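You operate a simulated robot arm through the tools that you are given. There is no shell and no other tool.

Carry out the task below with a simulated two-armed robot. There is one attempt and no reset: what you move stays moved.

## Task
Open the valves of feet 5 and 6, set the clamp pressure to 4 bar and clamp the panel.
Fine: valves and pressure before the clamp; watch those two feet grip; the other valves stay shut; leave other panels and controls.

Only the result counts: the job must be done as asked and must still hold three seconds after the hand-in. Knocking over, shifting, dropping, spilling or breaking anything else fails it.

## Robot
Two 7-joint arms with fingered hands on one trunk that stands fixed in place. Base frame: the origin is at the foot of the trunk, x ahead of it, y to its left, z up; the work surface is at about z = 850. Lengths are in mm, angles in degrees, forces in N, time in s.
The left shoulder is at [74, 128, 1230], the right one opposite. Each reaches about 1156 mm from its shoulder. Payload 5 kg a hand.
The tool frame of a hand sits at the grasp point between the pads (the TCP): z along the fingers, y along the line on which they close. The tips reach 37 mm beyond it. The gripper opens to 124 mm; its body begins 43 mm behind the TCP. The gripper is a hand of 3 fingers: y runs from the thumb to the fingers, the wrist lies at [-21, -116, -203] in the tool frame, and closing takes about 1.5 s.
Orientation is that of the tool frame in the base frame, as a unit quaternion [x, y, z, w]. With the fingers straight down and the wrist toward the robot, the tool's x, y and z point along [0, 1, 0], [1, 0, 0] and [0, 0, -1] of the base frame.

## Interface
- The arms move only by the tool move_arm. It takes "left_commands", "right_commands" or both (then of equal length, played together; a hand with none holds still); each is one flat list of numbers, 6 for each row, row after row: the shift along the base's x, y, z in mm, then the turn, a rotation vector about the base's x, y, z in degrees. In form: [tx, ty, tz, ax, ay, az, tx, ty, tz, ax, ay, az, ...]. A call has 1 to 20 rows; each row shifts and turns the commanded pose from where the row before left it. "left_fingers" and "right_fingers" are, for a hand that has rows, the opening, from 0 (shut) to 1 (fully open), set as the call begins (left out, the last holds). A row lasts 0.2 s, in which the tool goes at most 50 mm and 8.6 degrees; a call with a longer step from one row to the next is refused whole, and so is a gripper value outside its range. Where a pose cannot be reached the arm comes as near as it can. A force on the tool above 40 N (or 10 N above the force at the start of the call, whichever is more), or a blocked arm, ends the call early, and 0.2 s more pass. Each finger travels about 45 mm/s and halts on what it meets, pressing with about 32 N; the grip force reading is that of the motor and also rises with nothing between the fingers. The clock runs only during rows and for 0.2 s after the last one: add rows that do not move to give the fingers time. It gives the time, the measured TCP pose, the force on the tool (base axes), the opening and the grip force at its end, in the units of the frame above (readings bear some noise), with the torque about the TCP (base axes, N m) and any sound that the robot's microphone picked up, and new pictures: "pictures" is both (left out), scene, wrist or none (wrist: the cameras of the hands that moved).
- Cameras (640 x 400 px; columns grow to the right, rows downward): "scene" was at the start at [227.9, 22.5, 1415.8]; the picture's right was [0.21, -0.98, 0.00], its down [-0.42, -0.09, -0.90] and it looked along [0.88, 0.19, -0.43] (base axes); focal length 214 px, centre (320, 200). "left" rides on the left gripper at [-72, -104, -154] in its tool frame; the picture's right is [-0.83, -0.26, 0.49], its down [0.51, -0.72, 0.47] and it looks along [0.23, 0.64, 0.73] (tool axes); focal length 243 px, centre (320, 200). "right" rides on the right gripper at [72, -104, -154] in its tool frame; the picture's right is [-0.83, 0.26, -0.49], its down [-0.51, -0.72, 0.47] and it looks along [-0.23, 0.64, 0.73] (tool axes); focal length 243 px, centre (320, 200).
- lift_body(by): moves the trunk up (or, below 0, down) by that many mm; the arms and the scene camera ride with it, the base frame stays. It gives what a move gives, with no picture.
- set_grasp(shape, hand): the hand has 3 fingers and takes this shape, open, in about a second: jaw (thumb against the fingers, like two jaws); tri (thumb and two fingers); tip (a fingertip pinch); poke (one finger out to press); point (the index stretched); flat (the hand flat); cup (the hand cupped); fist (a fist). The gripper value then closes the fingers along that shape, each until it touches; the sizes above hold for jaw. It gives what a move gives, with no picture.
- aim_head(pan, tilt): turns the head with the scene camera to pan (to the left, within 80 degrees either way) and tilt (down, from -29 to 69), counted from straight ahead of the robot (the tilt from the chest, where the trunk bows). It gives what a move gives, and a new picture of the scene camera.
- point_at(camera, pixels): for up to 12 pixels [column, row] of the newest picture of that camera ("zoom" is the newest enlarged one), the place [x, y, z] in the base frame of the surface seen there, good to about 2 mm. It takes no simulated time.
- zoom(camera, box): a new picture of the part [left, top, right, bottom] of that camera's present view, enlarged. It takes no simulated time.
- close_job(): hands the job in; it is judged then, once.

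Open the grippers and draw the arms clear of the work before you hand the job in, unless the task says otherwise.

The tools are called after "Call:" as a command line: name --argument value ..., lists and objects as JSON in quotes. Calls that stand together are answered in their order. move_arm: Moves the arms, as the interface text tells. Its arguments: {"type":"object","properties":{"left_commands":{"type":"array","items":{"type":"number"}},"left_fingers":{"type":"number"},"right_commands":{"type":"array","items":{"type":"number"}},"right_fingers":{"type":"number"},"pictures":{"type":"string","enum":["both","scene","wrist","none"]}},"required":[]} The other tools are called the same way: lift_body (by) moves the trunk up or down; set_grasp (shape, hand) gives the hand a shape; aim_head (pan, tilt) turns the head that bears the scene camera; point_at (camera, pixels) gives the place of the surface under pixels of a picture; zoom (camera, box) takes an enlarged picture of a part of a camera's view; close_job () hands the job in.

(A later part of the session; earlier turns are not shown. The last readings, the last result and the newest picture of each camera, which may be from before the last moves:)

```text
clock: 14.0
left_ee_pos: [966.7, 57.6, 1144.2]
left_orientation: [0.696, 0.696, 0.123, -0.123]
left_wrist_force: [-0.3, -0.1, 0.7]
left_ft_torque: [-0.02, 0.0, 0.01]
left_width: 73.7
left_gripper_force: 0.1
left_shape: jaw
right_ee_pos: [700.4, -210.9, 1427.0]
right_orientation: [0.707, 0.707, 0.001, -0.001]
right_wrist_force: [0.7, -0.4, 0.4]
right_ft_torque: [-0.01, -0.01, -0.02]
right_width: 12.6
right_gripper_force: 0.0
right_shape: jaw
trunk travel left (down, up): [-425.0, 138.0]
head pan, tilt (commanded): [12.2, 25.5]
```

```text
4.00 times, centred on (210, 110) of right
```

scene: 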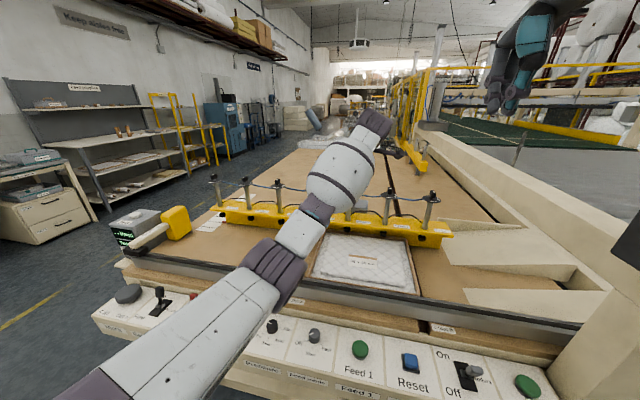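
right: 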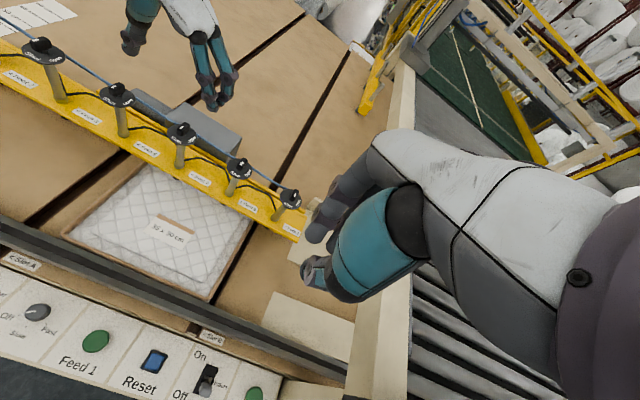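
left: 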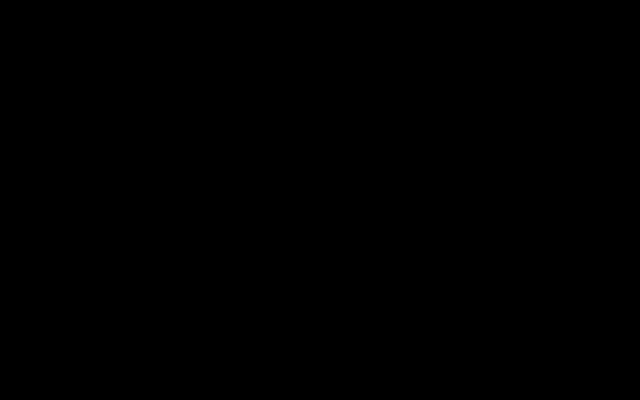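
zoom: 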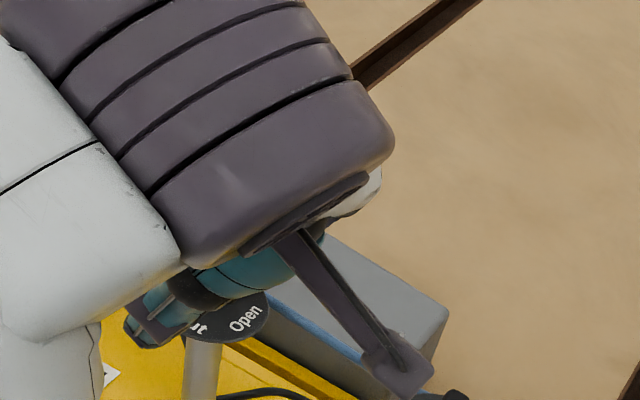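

The fingers are open and the force on the tool has dropped to zero. I lift straight up 80 mm, then turn back to the starting yaw so I can see the handle.

Call:
move_arm --left_commands '[0, 0, 20, 0, 0, 0, 0, 0, 20, 0, 0, 0, 0, 0, 20, 0, 0, 0, 0, 0, 20, 0, 0, 0]' --pictures "none"

Call:
move_arm --left_commands '[0, 0, 0, 0, 0, -7.5, 0, 0, 0, 0, 0, -7.5, 0, 0, 0, 0, 0, -7.5, 0, 0, 0, 0, 0, -7.5, 0, 0, 0, 0, 0, -7.5, 0, 0, 0, 0, 0, -7.5, 0, 0, 0, 0, 0, -7.5, 0, 0, 0, 0, 0, -7.5, 0, 0, 0, 0, 0, -7.5, 0, 0, 0, 0, 0, -7.5, 0, 0, 0, 0, 0, -7.5, 0, 0, 0, 0, 0, -7.5]' --pictures "scene"

Call:
zoom --camera "scene" --box '[316, 160, 380, 200]'

Call:
zoom --camera "right" --box '[130, 60, 290, 160]'

```text
clock: 15.0
left_ee_pos: [965.6, 56.3, 1224.7]
left_orientation: [0.696, 0.696, 0.123, -0.123]
left_wrist_force: [0.9, -0.2, -1.0]
left_ft_torque: [0.01, 0.0, 0.02]
left_width: 74.0
left_gripper_force: 0.1
left_shape: jaw
right_ee_pos: [698.9, -210.7, 1426.5]
right_orientation: [0.707, 0.707, -0.001, 0.001]
right_wrist_force: [-0.3, -0.5, 0.3]
right_ft_torque: [-0.01, 0.03, -0.01]
right_width: 12.8
right_gripper_force: 0.1
right_shape: jaw
trunk travel left (down, up): [-425.0, 138.0]
head pan, tilt (commanded): [12.2, 25.5]
```

```text
clock: 17.6
left_ee_pos: [967.3, 59.0, 1223.7]
left_orientation: [0.985, -0.001, 0.174, 0.0]
left_wrist_force: [0.8, 0.0, -0.1]
left_ft_torque: [0.0, 0.03, 0.03]
left_width: 73.9
left_gripper_force: 0.1
left_shape: jaw
right_ee_pos: [698.7, -210.1, 1425.9]
right_orientation: [0.707, 0.707, 0.0, 0.0]
right_wrist_force: [0.4, 0.4, 0.9]
right_ft_torque: [0.04, -0.02, 0.01]
right_width: 12.7
right_gripper_force: 0.0
right_shape: jaw
trunk travel left (down, up): [-425.0, 138.0]
head pan, tilt (commanded): [12.2, 25.5]
```

scene: 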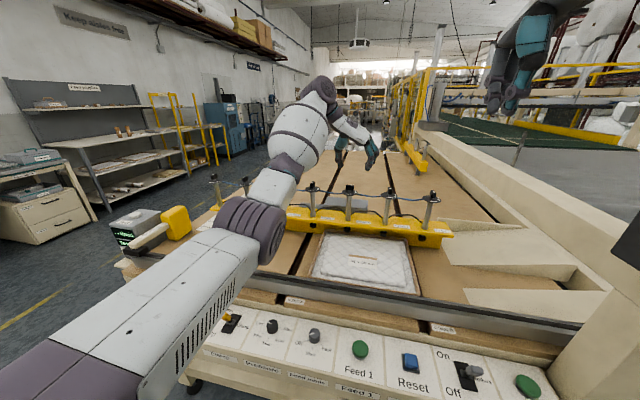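

```text
10.00 times, centred on (348, 180) of scene
```

zoom: 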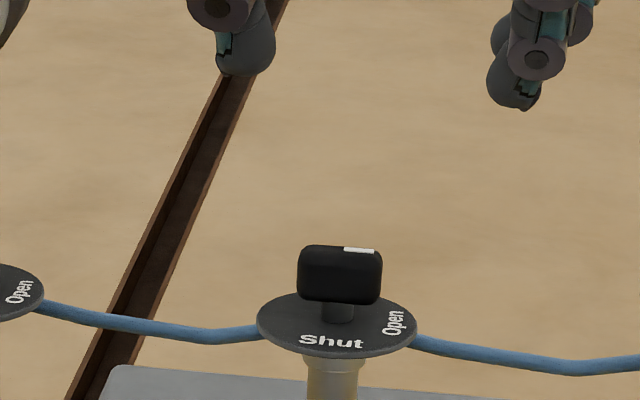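

```text
4.00 times, centred on (210, 110) of right
```

zoom: 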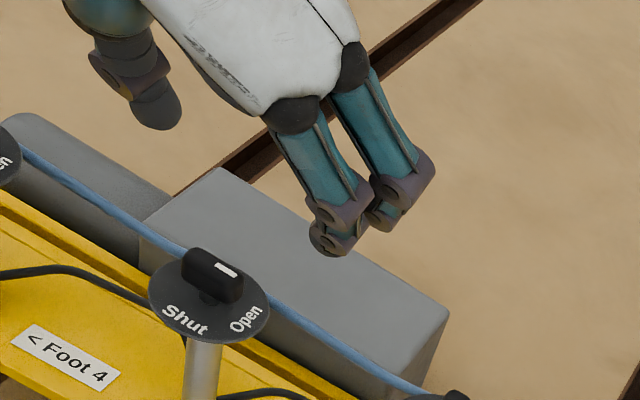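

Foot 5's mark now points toward Open. I measure the handle's two ends in this right zoom, at (195,260) and (232,272), to confirm it has turned the full 90°.

Call:
point_at --camera "zoom" --pixels '[[188, 255], [237, 270], [195, 250], [240, 262], [226, 270], [212, 262], [185, 270], [230, 290]]'

Call:
zoom --camera "scene" --box '[336, 180, 360, 195]'

```text
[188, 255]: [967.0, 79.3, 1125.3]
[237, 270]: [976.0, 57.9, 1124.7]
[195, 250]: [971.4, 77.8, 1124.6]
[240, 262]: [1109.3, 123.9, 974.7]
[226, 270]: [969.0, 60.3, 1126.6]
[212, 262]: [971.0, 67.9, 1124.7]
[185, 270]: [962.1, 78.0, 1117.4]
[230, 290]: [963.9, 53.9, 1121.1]
```

```text
16.00 times, centred on (348, 188) of scene
```

zoom: 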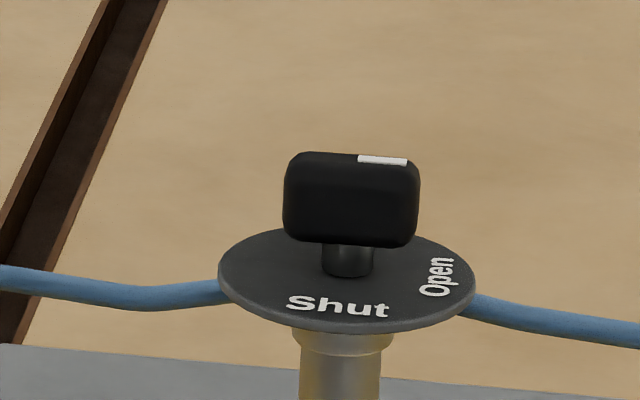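

The handle's near face looks almost parallel to y. I sample that face again in the scene zoom for a better angle.

Call:
point_at --camera "zoom" --pixels '[[295, 200], [310, 200], [330, 205], [350, 205], [370, 208], [390, 210], [405, 212], [295, 215], [400, 225], [350, 220]]'

```text
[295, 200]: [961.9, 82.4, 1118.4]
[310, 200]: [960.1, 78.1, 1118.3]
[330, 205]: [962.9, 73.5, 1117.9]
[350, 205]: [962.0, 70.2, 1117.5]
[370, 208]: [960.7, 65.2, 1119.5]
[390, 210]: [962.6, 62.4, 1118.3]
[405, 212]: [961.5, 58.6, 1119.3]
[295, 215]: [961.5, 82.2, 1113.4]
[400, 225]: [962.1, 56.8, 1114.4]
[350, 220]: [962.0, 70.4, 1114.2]
```

The near face stays at x≈961.8 along its length, so foot 5 is fully Open. I move the hand across at this height to foot 6 at (968,-70) and start lowering.

Call:
move_arm --left_commands '[-2, -32, 0, 0, 0, 0, -2, -32, 0, 0, 0, 0, -3, -32, 0, 0, 0, 0, -3, -32, 0, 0, 0, 0, 0, 0, -20, 0, 0, 0, 0, 0, -20, 0, 0, 0, 0, 0, 0, 0, 0, 0]' --pictures "scene"

Call:
zoom --camera "scene" --box '[340, 150, 430, 206]'

Call:
zoom --camera "right" --box '[100, 40, 320, 190]'

```text
clock: 19.2
left_ee_pos: [956.2, -72.1, 1184.6]
left_orientation: [0.985, 0.0, 0.175, 0.001]
left_wrist_force: [-0.9, -0.3, 0.0]
left_ft_torque: [-0.01, 0.02, -0.03]
left_width: 74.1
left_gripper_force: 0.0
left_shape: jaw
right_ee_pos: [699.6, -210.9, 1425.5]
right_orientation: [0.708, 0.706, 0.0, -0.001]
right_wrist_force: [-0.2, -0.1, 0.1]
right_ft_torque: [0.0, -0.04, 0.01]
right_width: 12.7
right_gripper_force: 0.0
right_shape: jaw
trunk travel left (down, up): [-425.0, 138.0]
head pan, tilt (commanded): [12.2, 25.5]
```

scene: 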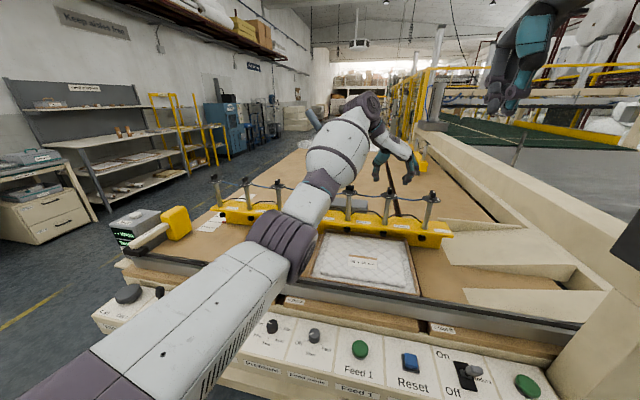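

```text
7.11 times, centred on (385, 178) of scene
```

zoom: 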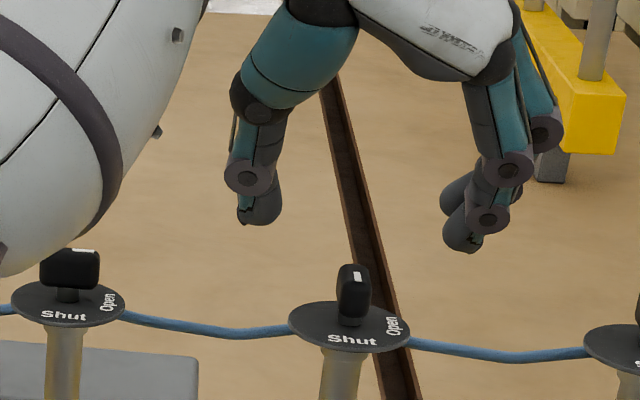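

```text
2.67 times, centred on (210, 115) of right
```

zoom: 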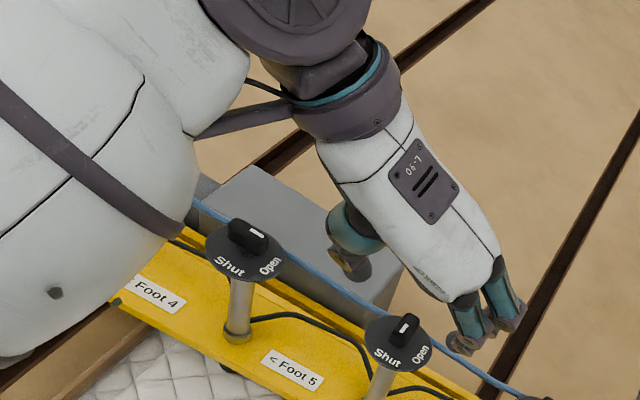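

The hand is above foot 6 (post at (348,325) in the scene zoom). I check the foot 6 handle's centre against the fingers before the last descent.

Call:
zoom --camera "scene" --box '[366, 166, 414, 196]'

Call:
point_at --camera "scene" --pixels '[[388, 190], [391, 190], [389, 193], [380, 195], [397, 197]]'

```text
13.33 times, centred on (390, 181) of scene
```

zoom: 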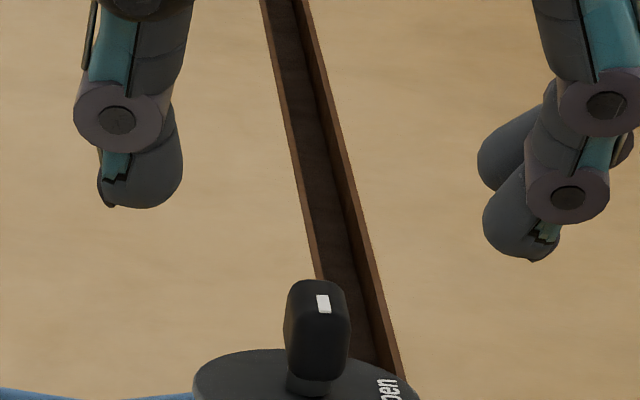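

```text
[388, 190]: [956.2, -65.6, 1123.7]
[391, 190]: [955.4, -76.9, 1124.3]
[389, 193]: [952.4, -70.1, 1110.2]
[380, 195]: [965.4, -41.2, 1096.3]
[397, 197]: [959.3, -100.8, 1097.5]
```

The foot 6 handle spans y from about -64 to -77, centred under the hand at y≈-71. I lower 41 mm and close on it.

Call:
move_arm --left_commands '[0, 0, -14, 0, 0, 0, 0, 0, -14, 0, 0, 0, 0, 0, -13, 0, 0, 0, 0, 0, 0, 0, 0, 0]' --pictures "scene"

Call:
zoom --camera "scene" --box '[356, 166, 420, 206]'

```text
clock: 20.2
left_ee_pos: [956.6, -70.6, 1143.7]
left_orientation: [0.985, -0.001, 0.174, 0.0]
left_wrist_force: [-0.9, -0.2, -1.2]
left_ft_torque: [-0.03, 0.0, 0.0]
left_width: 74.2
left_gripper_force: 0.1
left_shape: jaw
right_ee_pos: [699.5, -210.0, 1425.5]
right_orientation: [0.707, 0.707, 0.0, 0.0]
right_wrist_force: [-0.1, -0.1, -0.4]
right_ft_torque: [0.01, -0.01, 0.01]
right_width: 12.7
right_gripper_force: 0.1
right_shape: jaw
trunk travel left (down, up): [-425.0, 138.0]
head pan, tilt (commanded): [12.2, 25.5]
```

scene: 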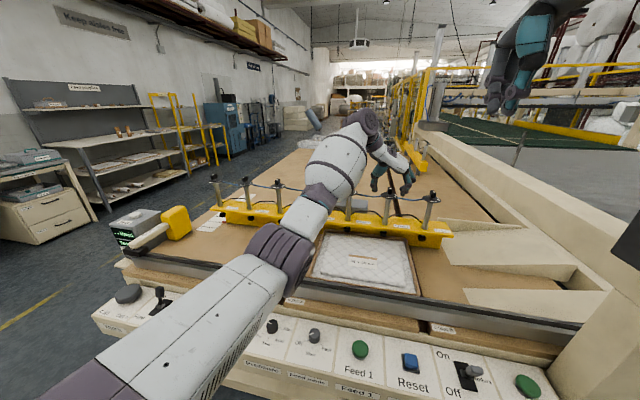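

```text
10.00 times, centred on (388, 186) of scene
```

zoom: 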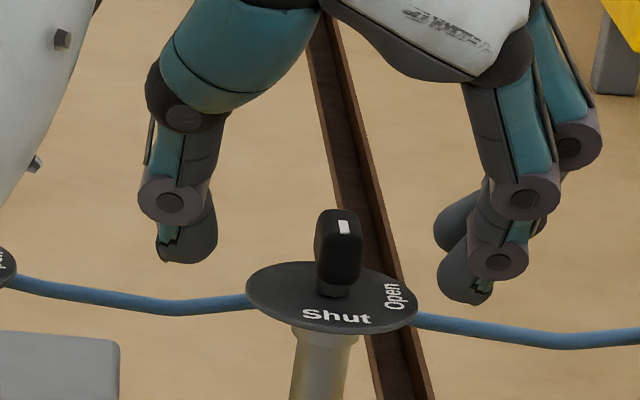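

The fingers straddle the foot 6 handle, with the disc and hose free of them. I close and wait.

Call:
move_arm --left_commands '[0, 0, 0, 0, 0, 0, 0, 0, 0, 0, 0, 0, 0, 0, 0, 0, 0, 0, 0, 0, 0, 0, 0, 0, 0, 0, 0, 0, 0, 0, 0, 0, 0, 0, 0, 0, 0, 0, 0, 0, 0, 0]' --left_fingers 0.0 --pictures "scene"

Call:
zoom --camera "scene" --box '[356, 166, 420, 206]'

```text
clock: 21.8
left_ee_pos: [957.4, -70.1, 1143.2]
left_orientation: [0.985, -0.001, 0.174, 0.0]
left_wrist_force: [-0.2, -0.9, -1.3]
left_ft_torque: [-0.03, 0.0, -0.01]
left_width: 10.9
left_gripper_force: 31.9
left_shape: jaw
right_ee_pos: [699.1, -210.3, 1426.3]
right_orientation: [0.707, 0.707, 0.0, 0.0]
right_wrist_force: [0.6, 0.3, -0.1]
right_ft_torque: [0.01, 0.0, -0.01]
right_width: 12.8
right_gripper_force: 0.1
right_shape: jaw
trunk travel left (down, up): [-425.0, 138.0]
head pan, tilt (commanded): [12.2, 25.5]
```

scene: 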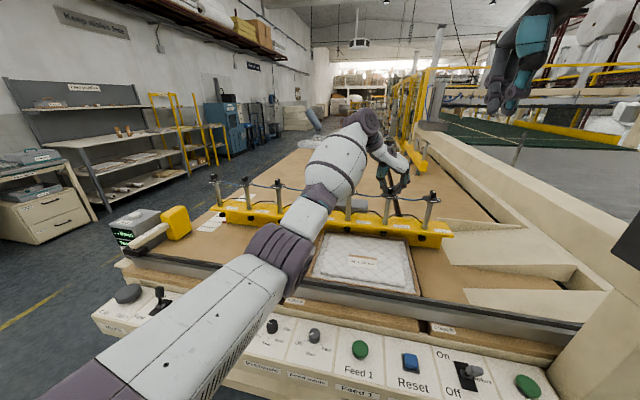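

```text
10.00 times, centred on (388, 186) of scene
```

zoom: 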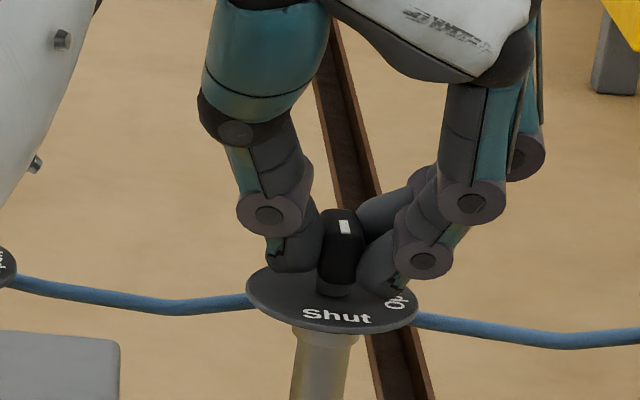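

Foot 6 is gripped (10.9 mm, 32 N). Turning will swing the left wrist toward the right hand at (699,-210,1426), so I first check what lies to the right before moving that arm aside.

Call:
point_at --camera "scene" --pixels '[[630, 230], [618, 250], [610, 330], [560, 250], [600, 60], [620, 110], [500, 70], [560, 70]]'

Call:
zoom --camera "scene" --box '[420, 0, 640, 400]'

```text
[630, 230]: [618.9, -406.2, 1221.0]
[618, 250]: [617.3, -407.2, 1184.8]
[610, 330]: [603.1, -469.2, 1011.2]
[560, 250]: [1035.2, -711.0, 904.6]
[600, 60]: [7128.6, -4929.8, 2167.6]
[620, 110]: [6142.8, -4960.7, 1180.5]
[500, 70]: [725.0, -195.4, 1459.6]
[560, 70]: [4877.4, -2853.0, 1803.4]
```

```text
1.00 times, centred on (530, 200) of scene (not enlarged: the box is as wide or as high as the picture)
```

zoom: 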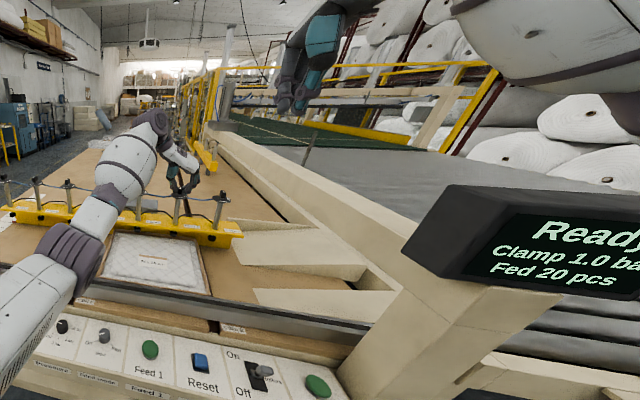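

A display at about (619,-406,1221) reads "Clamp 1.0 bar", which will help later. I lift the right hand up and outward, well above that display, so the left forearm has room.

Call:
move_arm --right_commands '[-5, -10, 26, 0, 0, 0, -5, -15, 26, 0, 0, 0, -5, -20, 26, 0, 0, 0, -5, -20, 26, 0, 0, 0, -5, -20, 26, 0, 0, 0]' --pictures "both"

```text
clock: 23.0
left_ee_pos: [957.9, -69.4, 1142.5]
left_orientation: [0.985, 0.0, 0.173, 0.0]
left_wrist_force: [-0.7, 1.1, -1.2]
left_ft_torque: [-0.03, 0.0, 0.01]
left_width: 10.8
left_gripper_force: 31.6
left_shape: jaw
right_ee_pos: [675.0, -296.3, 1554.0]
right_orientation: [0.708, 0.707, 0.0, 0.0]
right_wrist_force: [-0.5, 0.5, -0.7]
right_ft_torque: [0.03, 0.0, -0.02]
right_width: 12.6
right_gripper_force: 0.0
right_shape: jaw
trunk travel left (down, up): [-425.0, 138.0]
head pan, tilt (commanded): [12.2, 25.5]
```

scene: 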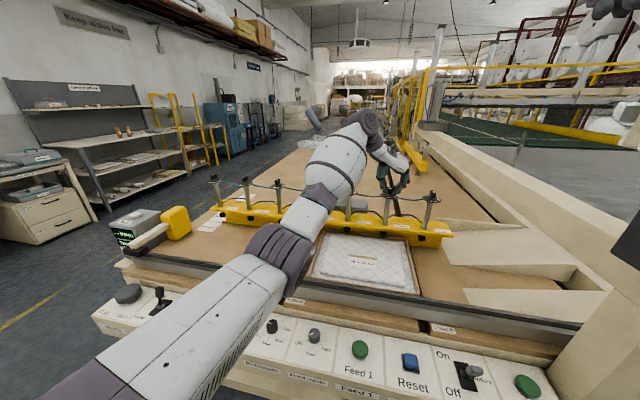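
right: 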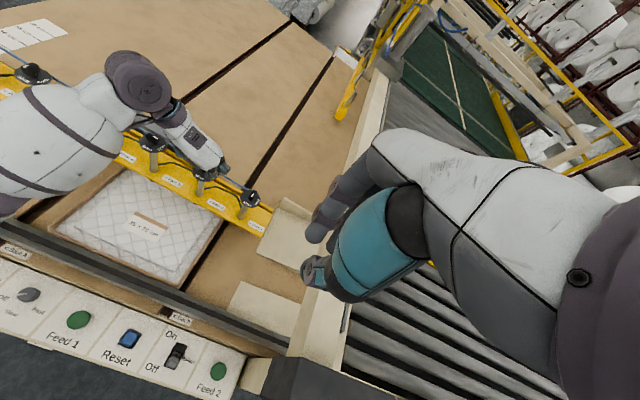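

The right hand is clear. I turn the foot 6 handle the first 45° with the same arc as before, biased slightly toward -y because of the earlier side load.

Call:
move_arm --left_commands '[0.18, -1.5, 0, 0, 0, 7.5, 0.36, -1.5, 0, 0, 0, 7.5, 0.5, -1.4, 0, 0, 0, 7.5, 0.7, -1.35, 0, 0, 0, 7.5, 0.85, -1.25, 0, 0, 0, 7.5, 0.95, -1.15, 0, 0, 0, 7.5]' --pictures "scene"

Call:
zoom --camera "scene" --box '[356, 166, 420, 206]'

Call:
zoom --camera "right" --box '[60, 40, 320, 220]'

```text
clock: 24.4
left_ee_pos: [959.2, -78.2, 1142.5]
left_orientation: [0.91, 0.377, 0.16, -0.067]
left_wrist_force: [-12.4, -7.8, -8.5]
left_ft_torque: [-0.19, 0.41, -0.01]
left_width: 10.7
left_gripper_force: 31.5
left_shape: jaw
right_ee_pos: [673.8, -296.7, 1553.4]
right_orientation: [0.707, 0.707, 0.001, -0.001]
right_wrist_force: [0.4, 0.0, -0.5]
right_ft_torque: [-0.02, 0.02, 0.0]
right_width: 12.5
right_gripper_force: 0.1
right_shape: jaw
trunk travel left (down, up): [-425.0, 138.0]
head pan, tilt (commanded): [12.2, 25.5]
```

scene: 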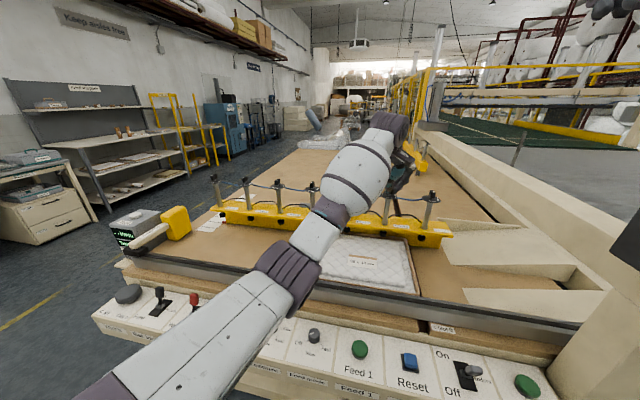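

```text
10.00 times, centred on (388, 186) of scene
```

zoom: 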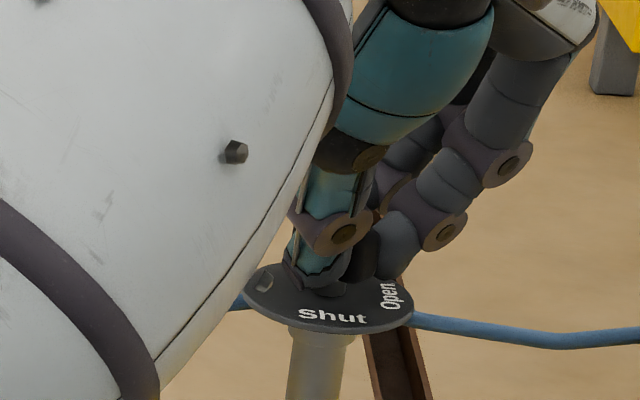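

```text
2.22 times, centred on (190, 130) of right
```

zoom: 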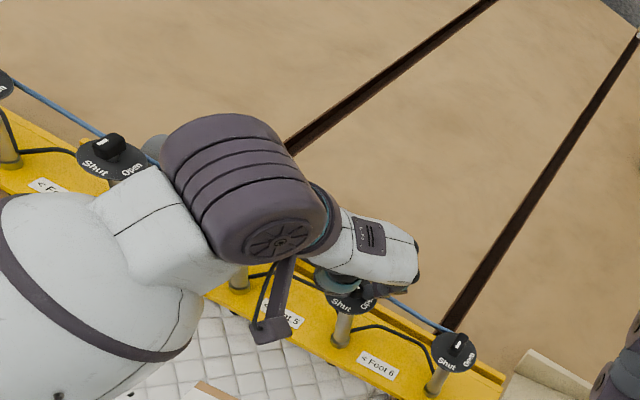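

Foot 6 is following and the forces stay moderate. I turn the second 45° to Open.

Call:
move_arm --left_commands '[1.0, -0.9, 0, 0, 0, 7.5, 1.1, -0.75, 0, 0, 0, 7.5, 1.2, -0.6, 0, 0, 0, 7.5, 1.3, -0.4, 0, 0, 0, 7.5, 1.35, -0.25, 0, 0, 0, 7.5, 1.35, 0, 0, 0, 0, 7.5]' --pictures "scene"

Call:
zoom --camera "right" --box '[60, 40, 320, 220]'

```text
clock: 25.8
left_ee_pos: [965.8, -86.0, 1142.9]
left_orientation: [0.695, 0.697, 0.123, -0.124]
left_wrist_force: [-9.6, -18.8, -5.7]
left_ft_torque: [-0.48, 0.36, -0.19]
left_width: 9.9
left_gripper_force: 31.5
left_shape: jaw
right_ee_pos: [674.4, -299.0, 1553.7]
right_orientation: [0.707, 0.707, 0.001, -0.001]
right_wrist_force: [-0.1, -0.6, 0.1]
right_ft_torque: [0.02, 0.06, -0.01]
right_width: 12.4
right_gripper_force: 0.1
right_shape: jaw
trunk travel left (down, up): [-425.0, 138.0]
head pan, tilt (commanded): [12.2, 25.5]
```

scene: 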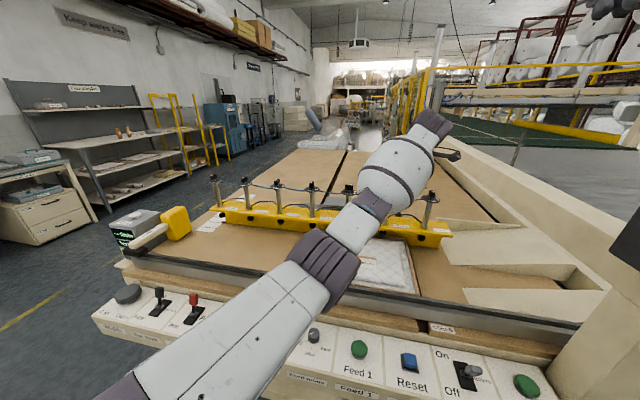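

```text
2.22 times, centred on (190, 130) of right
```

zoom: 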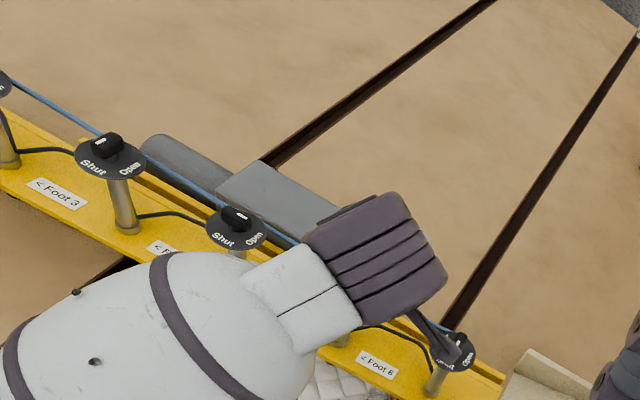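

The hand has completed the 90° turn on foot 6 and the bracket is about 100 mm clear of foot 7. I relieve the load slightly, open, and lift straight up.

Call:
move_arm --left_commands '[-1, -1.5, 0, 0, 0, 0, -1, -1, 0, 0, 0, 0, 0, 0, 0, 0, 0, 0]' --pictures "none"

Call:
move_arm --left_commands '[0, 0, 0, 0, 0, 0, 0, 0, 0, 0, 0, 0, 0, 0, 0, 0, 0, 0, 0, 0, 0, 0, 0, 0, 0, 0, 0, 0, 0, 0]' --left_fingers 0.6 --pictures "none"

Call:
move_arm --left_commands '[0, 0, 20, 0, 0, 0, 0, 0, 20, 0, 0, 0, 0, 0, 20, 0, 0, 0, 0, 0, 20, 0, 0, 0, 0, 0, 20, 0, 0, 0]' --pictures "scene"

Call:
zoom --camera "right" --box '[60, 40, 320, 220]'

```text
clock: 26.6
left_ee_pos: [966.0, -85.5, 1143.5]
left_orientation: [0.696, 0.696, 0.123, -0.124]
left_wrist_force: [2.0, -13.4, -1.3]
left_ft_torque: [-0.3, -0.04, -0.23]
left_width: 10.6
left_gripper_force: 32.6
left_shape: jaw
right_ee_pos: [674.9, -296.8, 1553.7]
right_orientation: [0.707, 0.707, 0.001, 0.0]
right_wrist_force: [-0.8, -0.1, 0.3]
right_ft_torque: [0.02, 0.03, 0.01]
right_width: 12.5
right_gripper_force: 0.0
right_shape: jaw
trunk travel left (down, up): [-425.0, 138.0]
head pan, tilt (commanded): [12.2, 25.5]
```

```text
clock: 27.8
left_ee_pos: [965.6, -84.5, 1143.6]
left_orientation: [0.696, 0.696, 0.123, -0.123]
left_wrist_force: [-0.3, 0.5, 0.9]
left_ft_torque: [-0.04, -0.01, 0.03]
left_width: 73.7
left_gripper_force: 0.0
left_shape: jaw
right_ee_pos: [674.2, -294.9, 1554.9]
right_orientation: [0.707, 0.707, 0.0, 0.001]
right_wrist_force: [-0.3, -0.5, 0.2]
right_ft_torque: [-0.01, 0.04, 0.01]
right_width: 12.5
right_gripper_force: 0.1
right_shape: jaw
trunk travel left (down, up): [-425.0, 138.0]
head pan, tilt (commanded): [12.2, 25.5]
```

```text
clock: 29.0
left_ee_pos: [966.1, -84.2, 1244.8]
left_orientation: [0.697, 0.696, 0.123, -0.123]
left_wrist_force: [1.3, -0.3, -0.4]
left_ft_torque: [-0.01, -0.03, -0.02]
left_width: 74.0
left_gripper_force: 0.2
left_shape: jaw
right_ee_pos: [674.4, -293.9, 1555.3]
right_orientation: [0.707, 0.708, 0.0, 0.0]
right_wrist_force: [-0.2, -0.5, 0.0]
right_ft_torque: [-0.01, -0.01, -0.03]
right_width: 12.6
right_gripper_force: 0.1
right_shape: jaw
trunk travel left (down, up): [-425.0, 138.0]
head pan, tilt (commanded): [12.2, 25.5]
```

scene: 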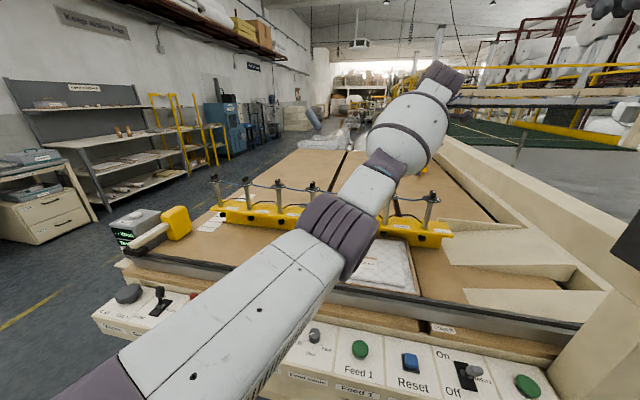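

```text
2.22 times, centred on (190, 130) of right
```

zoom: 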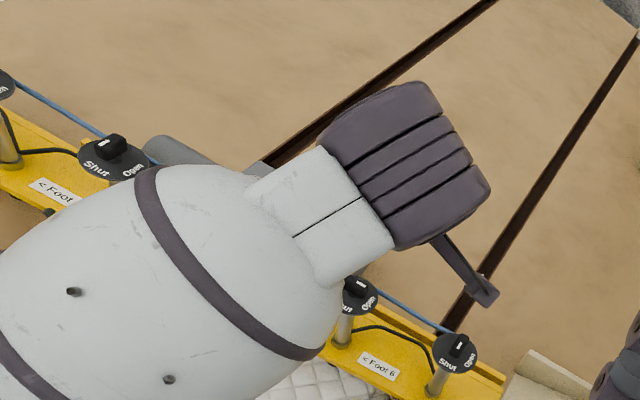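

Both valve turns are done and the hand is up. I draw the left arm back toward the panel at height, removing the tilt on the way, so the feet and the pressure knob come into view.

Call:
move_arm --left_commands '[-34, 26, 3, -2, 0, 0, -34, 26, 3, -2, 0, 0, -34, 26, 3, -2, 0, 0, -34, 26, 3, -2, 0, 0, -34, 26, 3, -2, 0, 0, -34, 26, 3, -2, 0, 0, -34, 26, 3, -2, 0, 0, -34, 26, 3, -2, 0, 0, -34, 26, 3, -2, 0, 0, 0, 0, 0, -2, 0, 0]' --left_fingers 0.6 --pictures "both"

Call:
zoom --camera "scene" --box '[330, 170, 450, 245]'

Call:
zoom --camera "right" --box '[0, 40, 280, 220]'

```text
clock: 31.2
left_ee_pos: [801.0, 176.8, 1204.2]
left_orientation: [0.706, 0.708, 0.003, 0.001]
left_wrist_force: [-0.2, -0.8, -0.3]
left_ft_torque: [0.02, 0.0, 0.01]
left_width: 74.3
left_gripper_force: 0.2
left_shape: jaw
left hand out of reach, approached as far as the arm can: row 4, 5, 6, 7, 8, 9, 10
right_ee_pos: [674.2, -294.8, 1554.8]
right_orientation: [0.707, 0.707, 0.0, -0.001]
right_wrist_force: [-0.2, 0.1, -0.3]
right_ft_torque: [0.05, 0.0, 0.0]
right_width: 12.7
right_gripper_force: 0.1
right_shape: jaw
trunk travel left (down, up): [-425.0, 138.0]
head pan, tilt (commanded): [12.2, 25.5]
```

scene: 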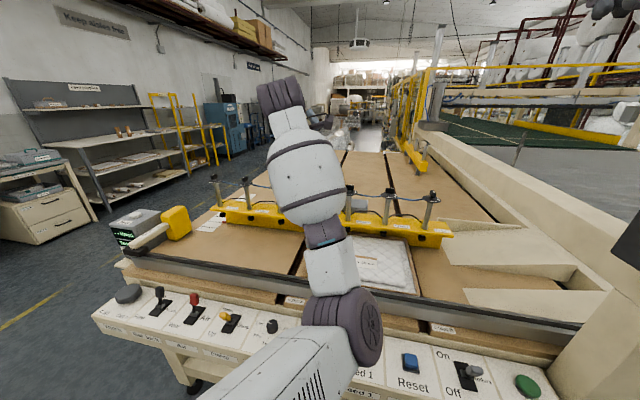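
left: 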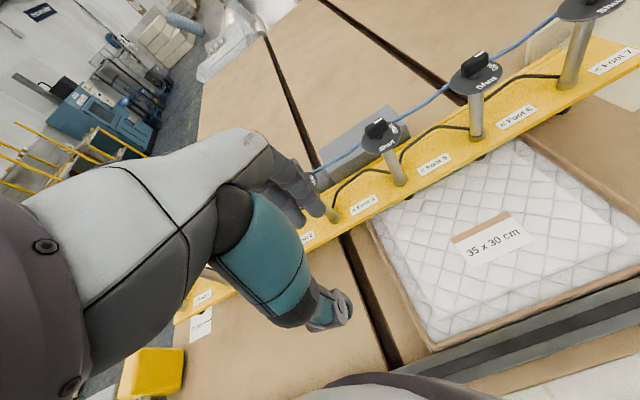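

```text
5.33 times, centred on (390, 208) of scene
```

zoom: 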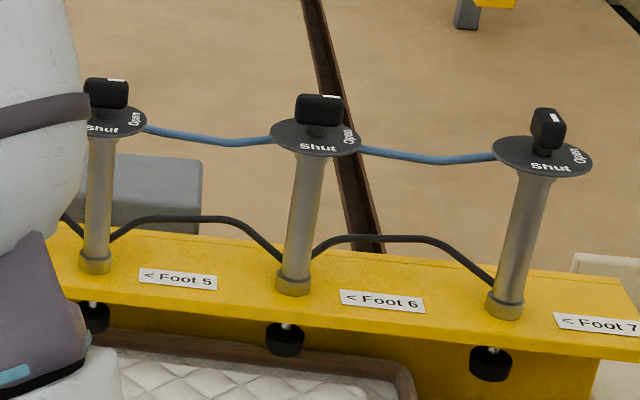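

```text
2.22 times, centred on (140, 130) of right
```

zoom: 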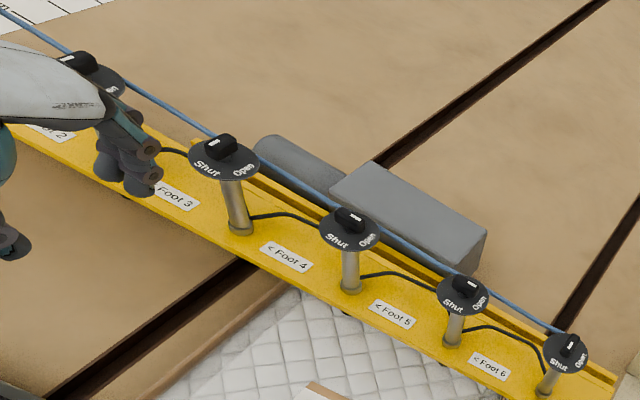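

Foot 6's mark now also points toward Open, while foot 7 and the others stay Shut. The left elbow got stuck folded inward, so I take the left hand back up and left, toward its starting pose.

Call:
move_arm --left_commands '[0, 30, 25, 0, 0, 0, 0, 30, 25, 0, 0, 0, -8, 30, 25, 0, 0, 0, -8, 30, 25, 0, 0, 0, -9, 30, 25, 0, 0, 0, -9, 30, 25, 0, 0, 0, -9, 30, 25, 0, 0, 0, -9, 27, 25, 0, 0, 0, -9, 0, 25, 0, 0, 0, -9, 0, 13, 0, 0, 0]' --pictures "both"

Call:
zoom --camera "scene" --box '[330, 175, 410, 225]'

```text
clock: 33.4
left_ee_pos: [733.0, 412.8, 1441.5]
left_orientation: [0.707, 0.707, 0.0, 0.0]
left_wrist_force: [-0.2, 0.1, -0.4]
left_ft_torque: [0.01, -0.01, 0.03]
left_width: 74.3
left_gripper_force: 0.1
left_shape: jaw
right_ee_pos: [674.0, -294.8, 1555.3]
right_orientation: [0.707, 0.707, 0.001, -0.001]
right_wrist_force: [-0.2, 0.4, -0.5]
right_ft_torque: [-0.02, 0.0, 0.0]
right_width: 12.9
right_gripper_force: 0.0
right_shape: jaw
trunk travel left (down, up): [-425.0, 138.0]
head pan, tilt (commanded): [12.2, 25.5]
```

scene: 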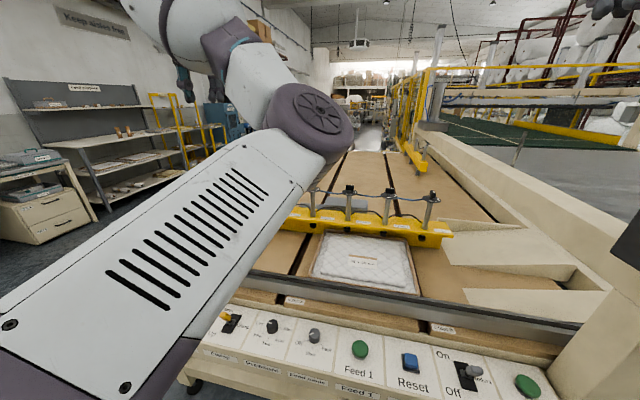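
left: 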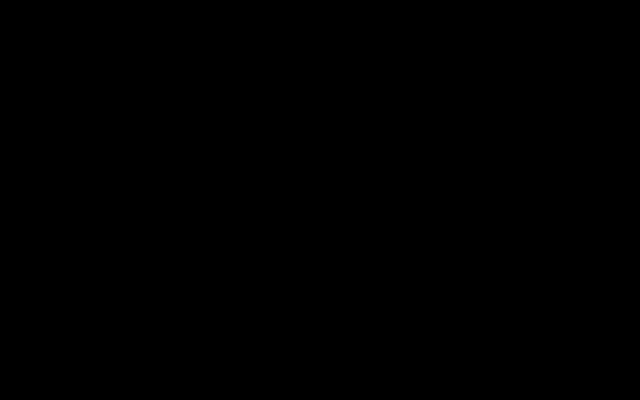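

```text
8.00 times, centred on (370, 200) of scene
```

zoom: 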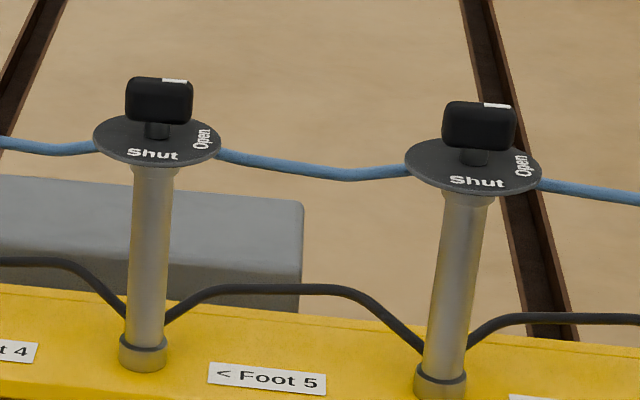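

Both handles now lie across with their marks at Open. I measure foot 6's near face in this zoom to confirm it is at 90°.

Call:
point_at --camera "zoom" --pixels '[[448, 130], [460, 130], [475, 132], [490, 134], [505, 136], [512, 137], [135, 105], [150, 105], [165, 108], [185, 110]]'

Call:
point_at --camera "scene" --pixels '[[320, 120], [280, 80], [200, 200], [270, 250], [340, 150]]'

```text
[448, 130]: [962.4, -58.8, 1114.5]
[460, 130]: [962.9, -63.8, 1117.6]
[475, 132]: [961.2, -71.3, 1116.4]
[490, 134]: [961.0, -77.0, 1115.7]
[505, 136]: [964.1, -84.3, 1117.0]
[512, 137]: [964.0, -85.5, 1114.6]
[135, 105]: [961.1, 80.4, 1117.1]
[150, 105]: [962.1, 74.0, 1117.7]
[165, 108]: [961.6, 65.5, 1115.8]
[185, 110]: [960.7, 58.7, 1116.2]
```

```text
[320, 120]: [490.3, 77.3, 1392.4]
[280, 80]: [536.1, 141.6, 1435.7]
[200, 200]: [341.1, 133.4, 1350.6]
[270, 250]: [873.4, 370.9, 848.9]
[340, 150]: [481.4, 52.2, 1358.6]
```

Both valves read Open within measurement error. The left elbow now sits inward at about (490,77,1390), over the panel area, so I move the left hand out to the left to bring the elbow away.

Call:
move_arm --left_commands '[-13, 30, -10, 0, 0, 0, -13, 30, -10, 0, 0, 0, -13, 30, -10, 0, 0, 0, -13, 30, -10, 0, 0, 0, -13, 30, -10, 0, 0, 0, -13, 30, -10, 0, 0, 0, -13, 20, -10, 0, 0, 0]' --pictures "both"

```text
clock: 35.0
left_ee_pos: [640.6, 614.2, 1372.2]
left_orientation: [0.707, 0.707, -0.001, 0.0]
left_wrist_force: [-0.8, -0.3, 0.2]
left_ft_torque: [0.01, 0.0, 0.0]
left_width: 74.4
left_gripper_force: 0.1
left_shape: jaw
right_ee_pos: [673.9, -292.8, 1556.5]
right_orientation: [0.707, 0.707, 0.0, 0.0]
right_wrist_force: [-0.3, 0.3, 1.0]
right_ft_torque: [-0.03, -0.02, 0.0]
right_width: 12.8
right_gripper_force: 0.1
right_shape: jaw
trunk travel left (down, up): [-425.0, 138.0]
head pan, tilt (commanded): [12.2, 25.5]
```

scene: 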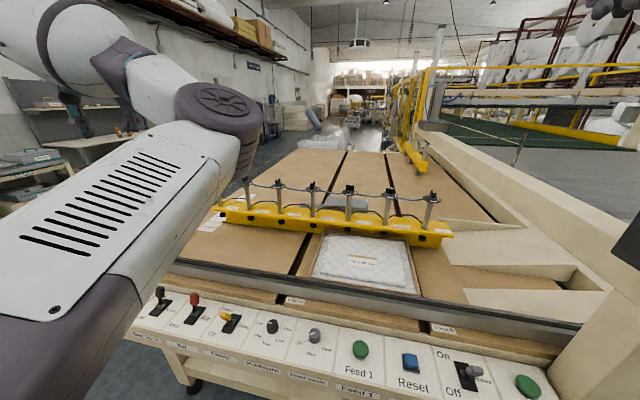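
left: 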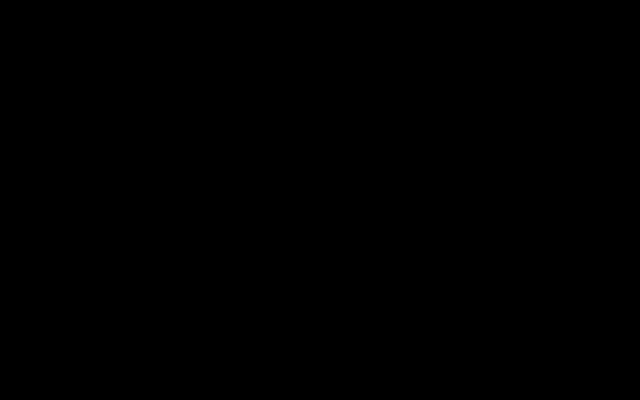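

The left arm is off to the left and the panel is fully visible. I zoom on the pressure knob at (272,326) and the clamp lever at (230,320) to measure them.

Call:
zoom --camera "scene" --box '[240, 305, 304, 345]'

Call:
point_at --camera "zoom" --pixels '[[280, 190], [330, 185], [365, 200], [320, 215], [270, 220], [340, 260], [285, 260], [200, 190], [130, 190], [300, 330], [420, 300], [470, 230]]'

Call:
zoom --camera "scene" --box '[200, 295, 264, 335]'

```text
10.00 times, centred on (272, 325) of scene
```

zoom: 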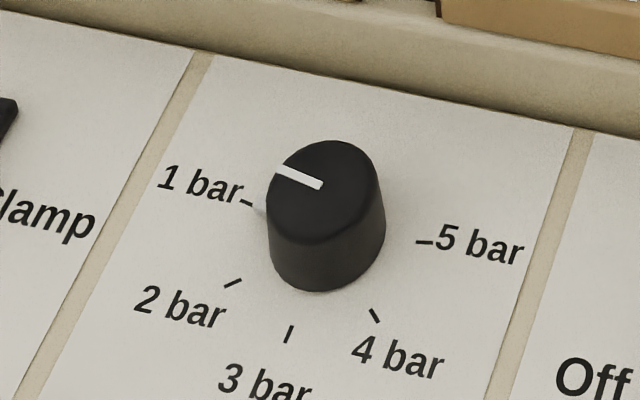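

```text
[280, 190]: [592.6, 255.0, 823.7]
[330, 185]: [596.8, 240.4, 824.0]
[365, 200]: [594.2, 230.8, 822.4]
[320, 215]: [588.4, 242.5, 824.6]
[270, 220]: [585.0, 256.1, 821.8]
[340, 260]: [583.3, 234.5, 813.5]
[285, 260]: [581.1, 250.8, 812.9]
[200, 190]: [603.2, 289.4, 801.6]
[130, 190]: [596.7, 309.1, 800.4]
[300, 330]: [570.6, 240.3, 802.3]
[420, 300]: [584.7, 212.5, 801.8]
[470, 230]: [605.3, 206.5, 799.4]
```

```text
10.00 times, centred on (232, 315) of scene
```

zoom: 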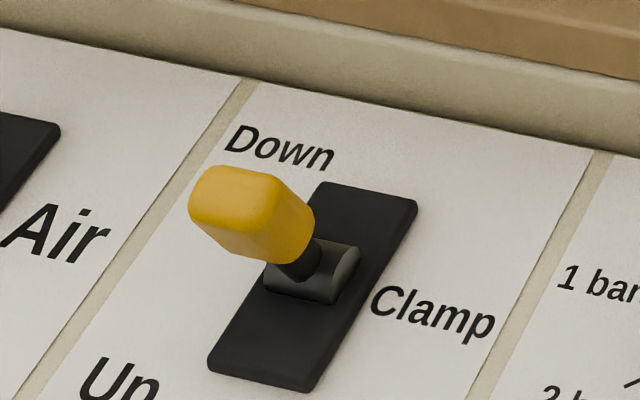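

The pressure knob is the one at y≈243, with its top at z≈824 and the panel at z≈801. I re-zoom on it and sample the knob rim, the pointer and the scale ticks to get their exact angles.

Call:
zoom --camera "scene" --box '[256, 311, 288, 331]'

Call:
zoom --camera "scene" --box '[240, 305, 304, 345]'

Call:
point_at --camera "zoom" --pixels '[[247, 204], [232, 283], [289, 334], [374, 316], [425, 242], [280, 170], [320, 185], [330, 145], [378, 195], [268, 205], [315, 240], [325, 195]]'

```text
16.00 times, centred on (272, 321) of scene
```

zoom: 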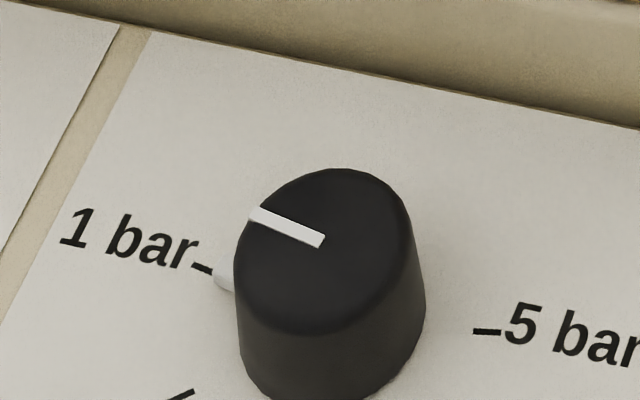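

```text
10.00 times, centred on (272, 325) of scene
```

zoom: 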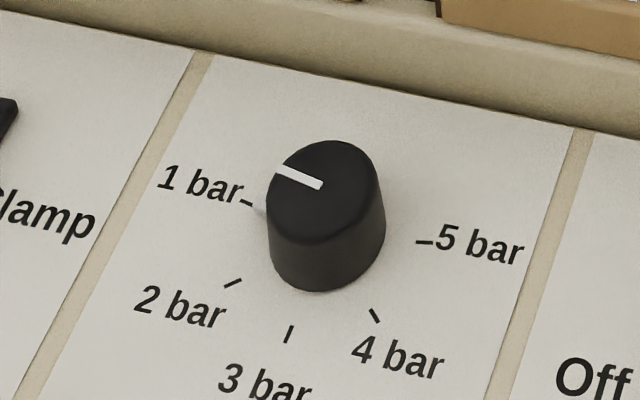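

```text
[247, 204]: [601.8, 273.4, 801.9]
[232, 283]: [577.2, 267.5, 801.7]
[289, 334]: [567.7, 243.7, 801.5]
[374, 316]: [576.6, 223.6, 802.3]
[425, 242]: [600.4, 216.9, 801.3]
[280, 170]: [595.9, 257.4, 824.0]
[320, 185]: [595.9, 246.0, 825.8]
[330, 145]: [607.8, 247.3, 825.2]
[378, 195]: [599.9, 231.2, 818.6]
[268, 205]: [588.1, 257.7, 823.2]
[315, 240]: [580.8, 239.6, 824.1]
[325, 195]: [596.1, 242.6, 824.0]
```

The ticks fit a scale centred at about (596,245) with 50° steps: 1 bar at 80°, 4 bar at 230°. So the knob must turn +150° about z. The right arm suits this knob better, so I first check the free space on the left to park the left arm there.

Call:
point_at --camera "scene" --pixels '[[220, 110], [180, 150], [60, 260], [20, 130], [60, 60], [90, 130], [30, 170], [150, 90], [250, 150], [100, 320]]'

Call:
aim_head --pan 50 --tilt 25

```text
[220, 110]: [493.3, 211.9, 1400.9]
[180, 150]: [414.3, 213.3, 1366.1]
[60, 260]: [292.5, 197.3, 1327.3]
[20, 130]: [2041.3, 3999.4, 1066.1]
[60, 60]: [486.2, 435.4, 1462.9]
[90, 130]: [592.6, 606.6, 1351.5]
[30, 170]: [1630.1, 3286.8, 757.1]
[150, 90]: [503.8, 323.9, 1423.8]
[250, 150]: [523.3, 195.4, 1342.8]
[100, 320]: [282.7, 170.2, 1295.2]
```

```text
clock: 36.0
left_ee_pos: [642.1, 612.8, 1372.8]
left_orientation: [0.708, 0.706, 0.0, 0.001]
left_wrist_force: [0.4, -0.6, 0.4]
left_ft_torque: [-0.03, -0.02, 0.0]
left_width: 74.1
left_gripper_force: 0.0
left_shape: jaw
right_ee_pos: [673.8, -294.8, 1553.5]
right_orientation: [0.707, 0.707, 0.0, 0.0]
right_wrist_force: [0.5, -0.2, 0.4]
right_ft_torque: [0.02, 0.03, 0.0]
right_width: 12.6
right_gripper_force: 0.0
right_shape: jaw
trunk travel left (down, up): [-425.0, 138.0]
head pan, tilt (commanded): [50.0, 25.0]
```

scene: 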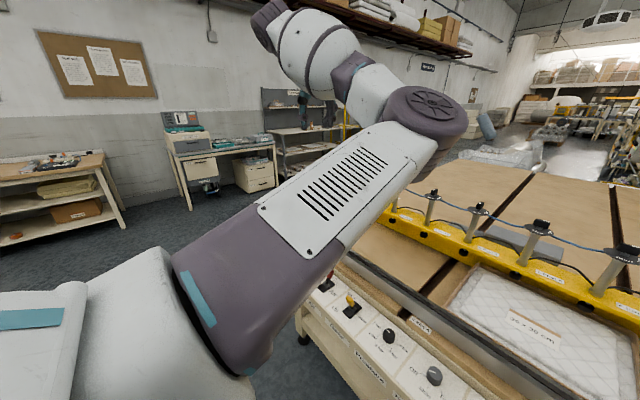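

The space on the left is empty for metres. I swing the left hand further out and turn it outward, so its upper arm leaves the panel area.

Call:
move_arm --left_commands '[-28, 19, -2, 0, 0, 6, -28, 19, -2, 0, 0, 6, -28, 19, -2, 0, 0, 6, -28, 19, -2, 0, 0, 6, -28, 19, -2, 0, 0, 6, -28, 19, -2, 0, 0, 6, -28, 19, -2, 0, 0, 6, -28, 19, -2, 0, 0, 6, -28, 19, -2, 0, 0, 6, -28, 19, -2, 0, 0, 6]' --pictures "scene"

```text
clock: 38.2
left_ee_pos: [360.1, 807.3, 1354.7]
left_orientation: [0.258, 0.966, -0.002, 0.001]
left_wrist_force: [0.6, -0.6, -0.3]
left_ft_torque: [0.01, -0.04, -0.03]
left_width: 73.9
left_gripper_force: 0.1
left_shape: jaw
right_ee_pos: [674.1, -294.3, 1555.2]
right_orientation: [0.707, 0.708, 0.001, 0.0]
right_wrist_force: [0.0, -0.2, 0.0]
right_ft_torque: [-0.03, -0.01, -0.02]
right_width: 12.5
right_gripper_force: 0.2
right_shape: jaw
trunk travel left (down, up): [-425.0, 138.0]
head pan, tilt (commanded): [50.0, 25.0]
```

scene: 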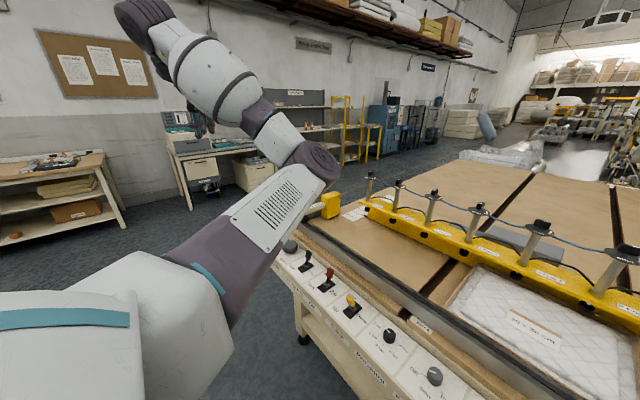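

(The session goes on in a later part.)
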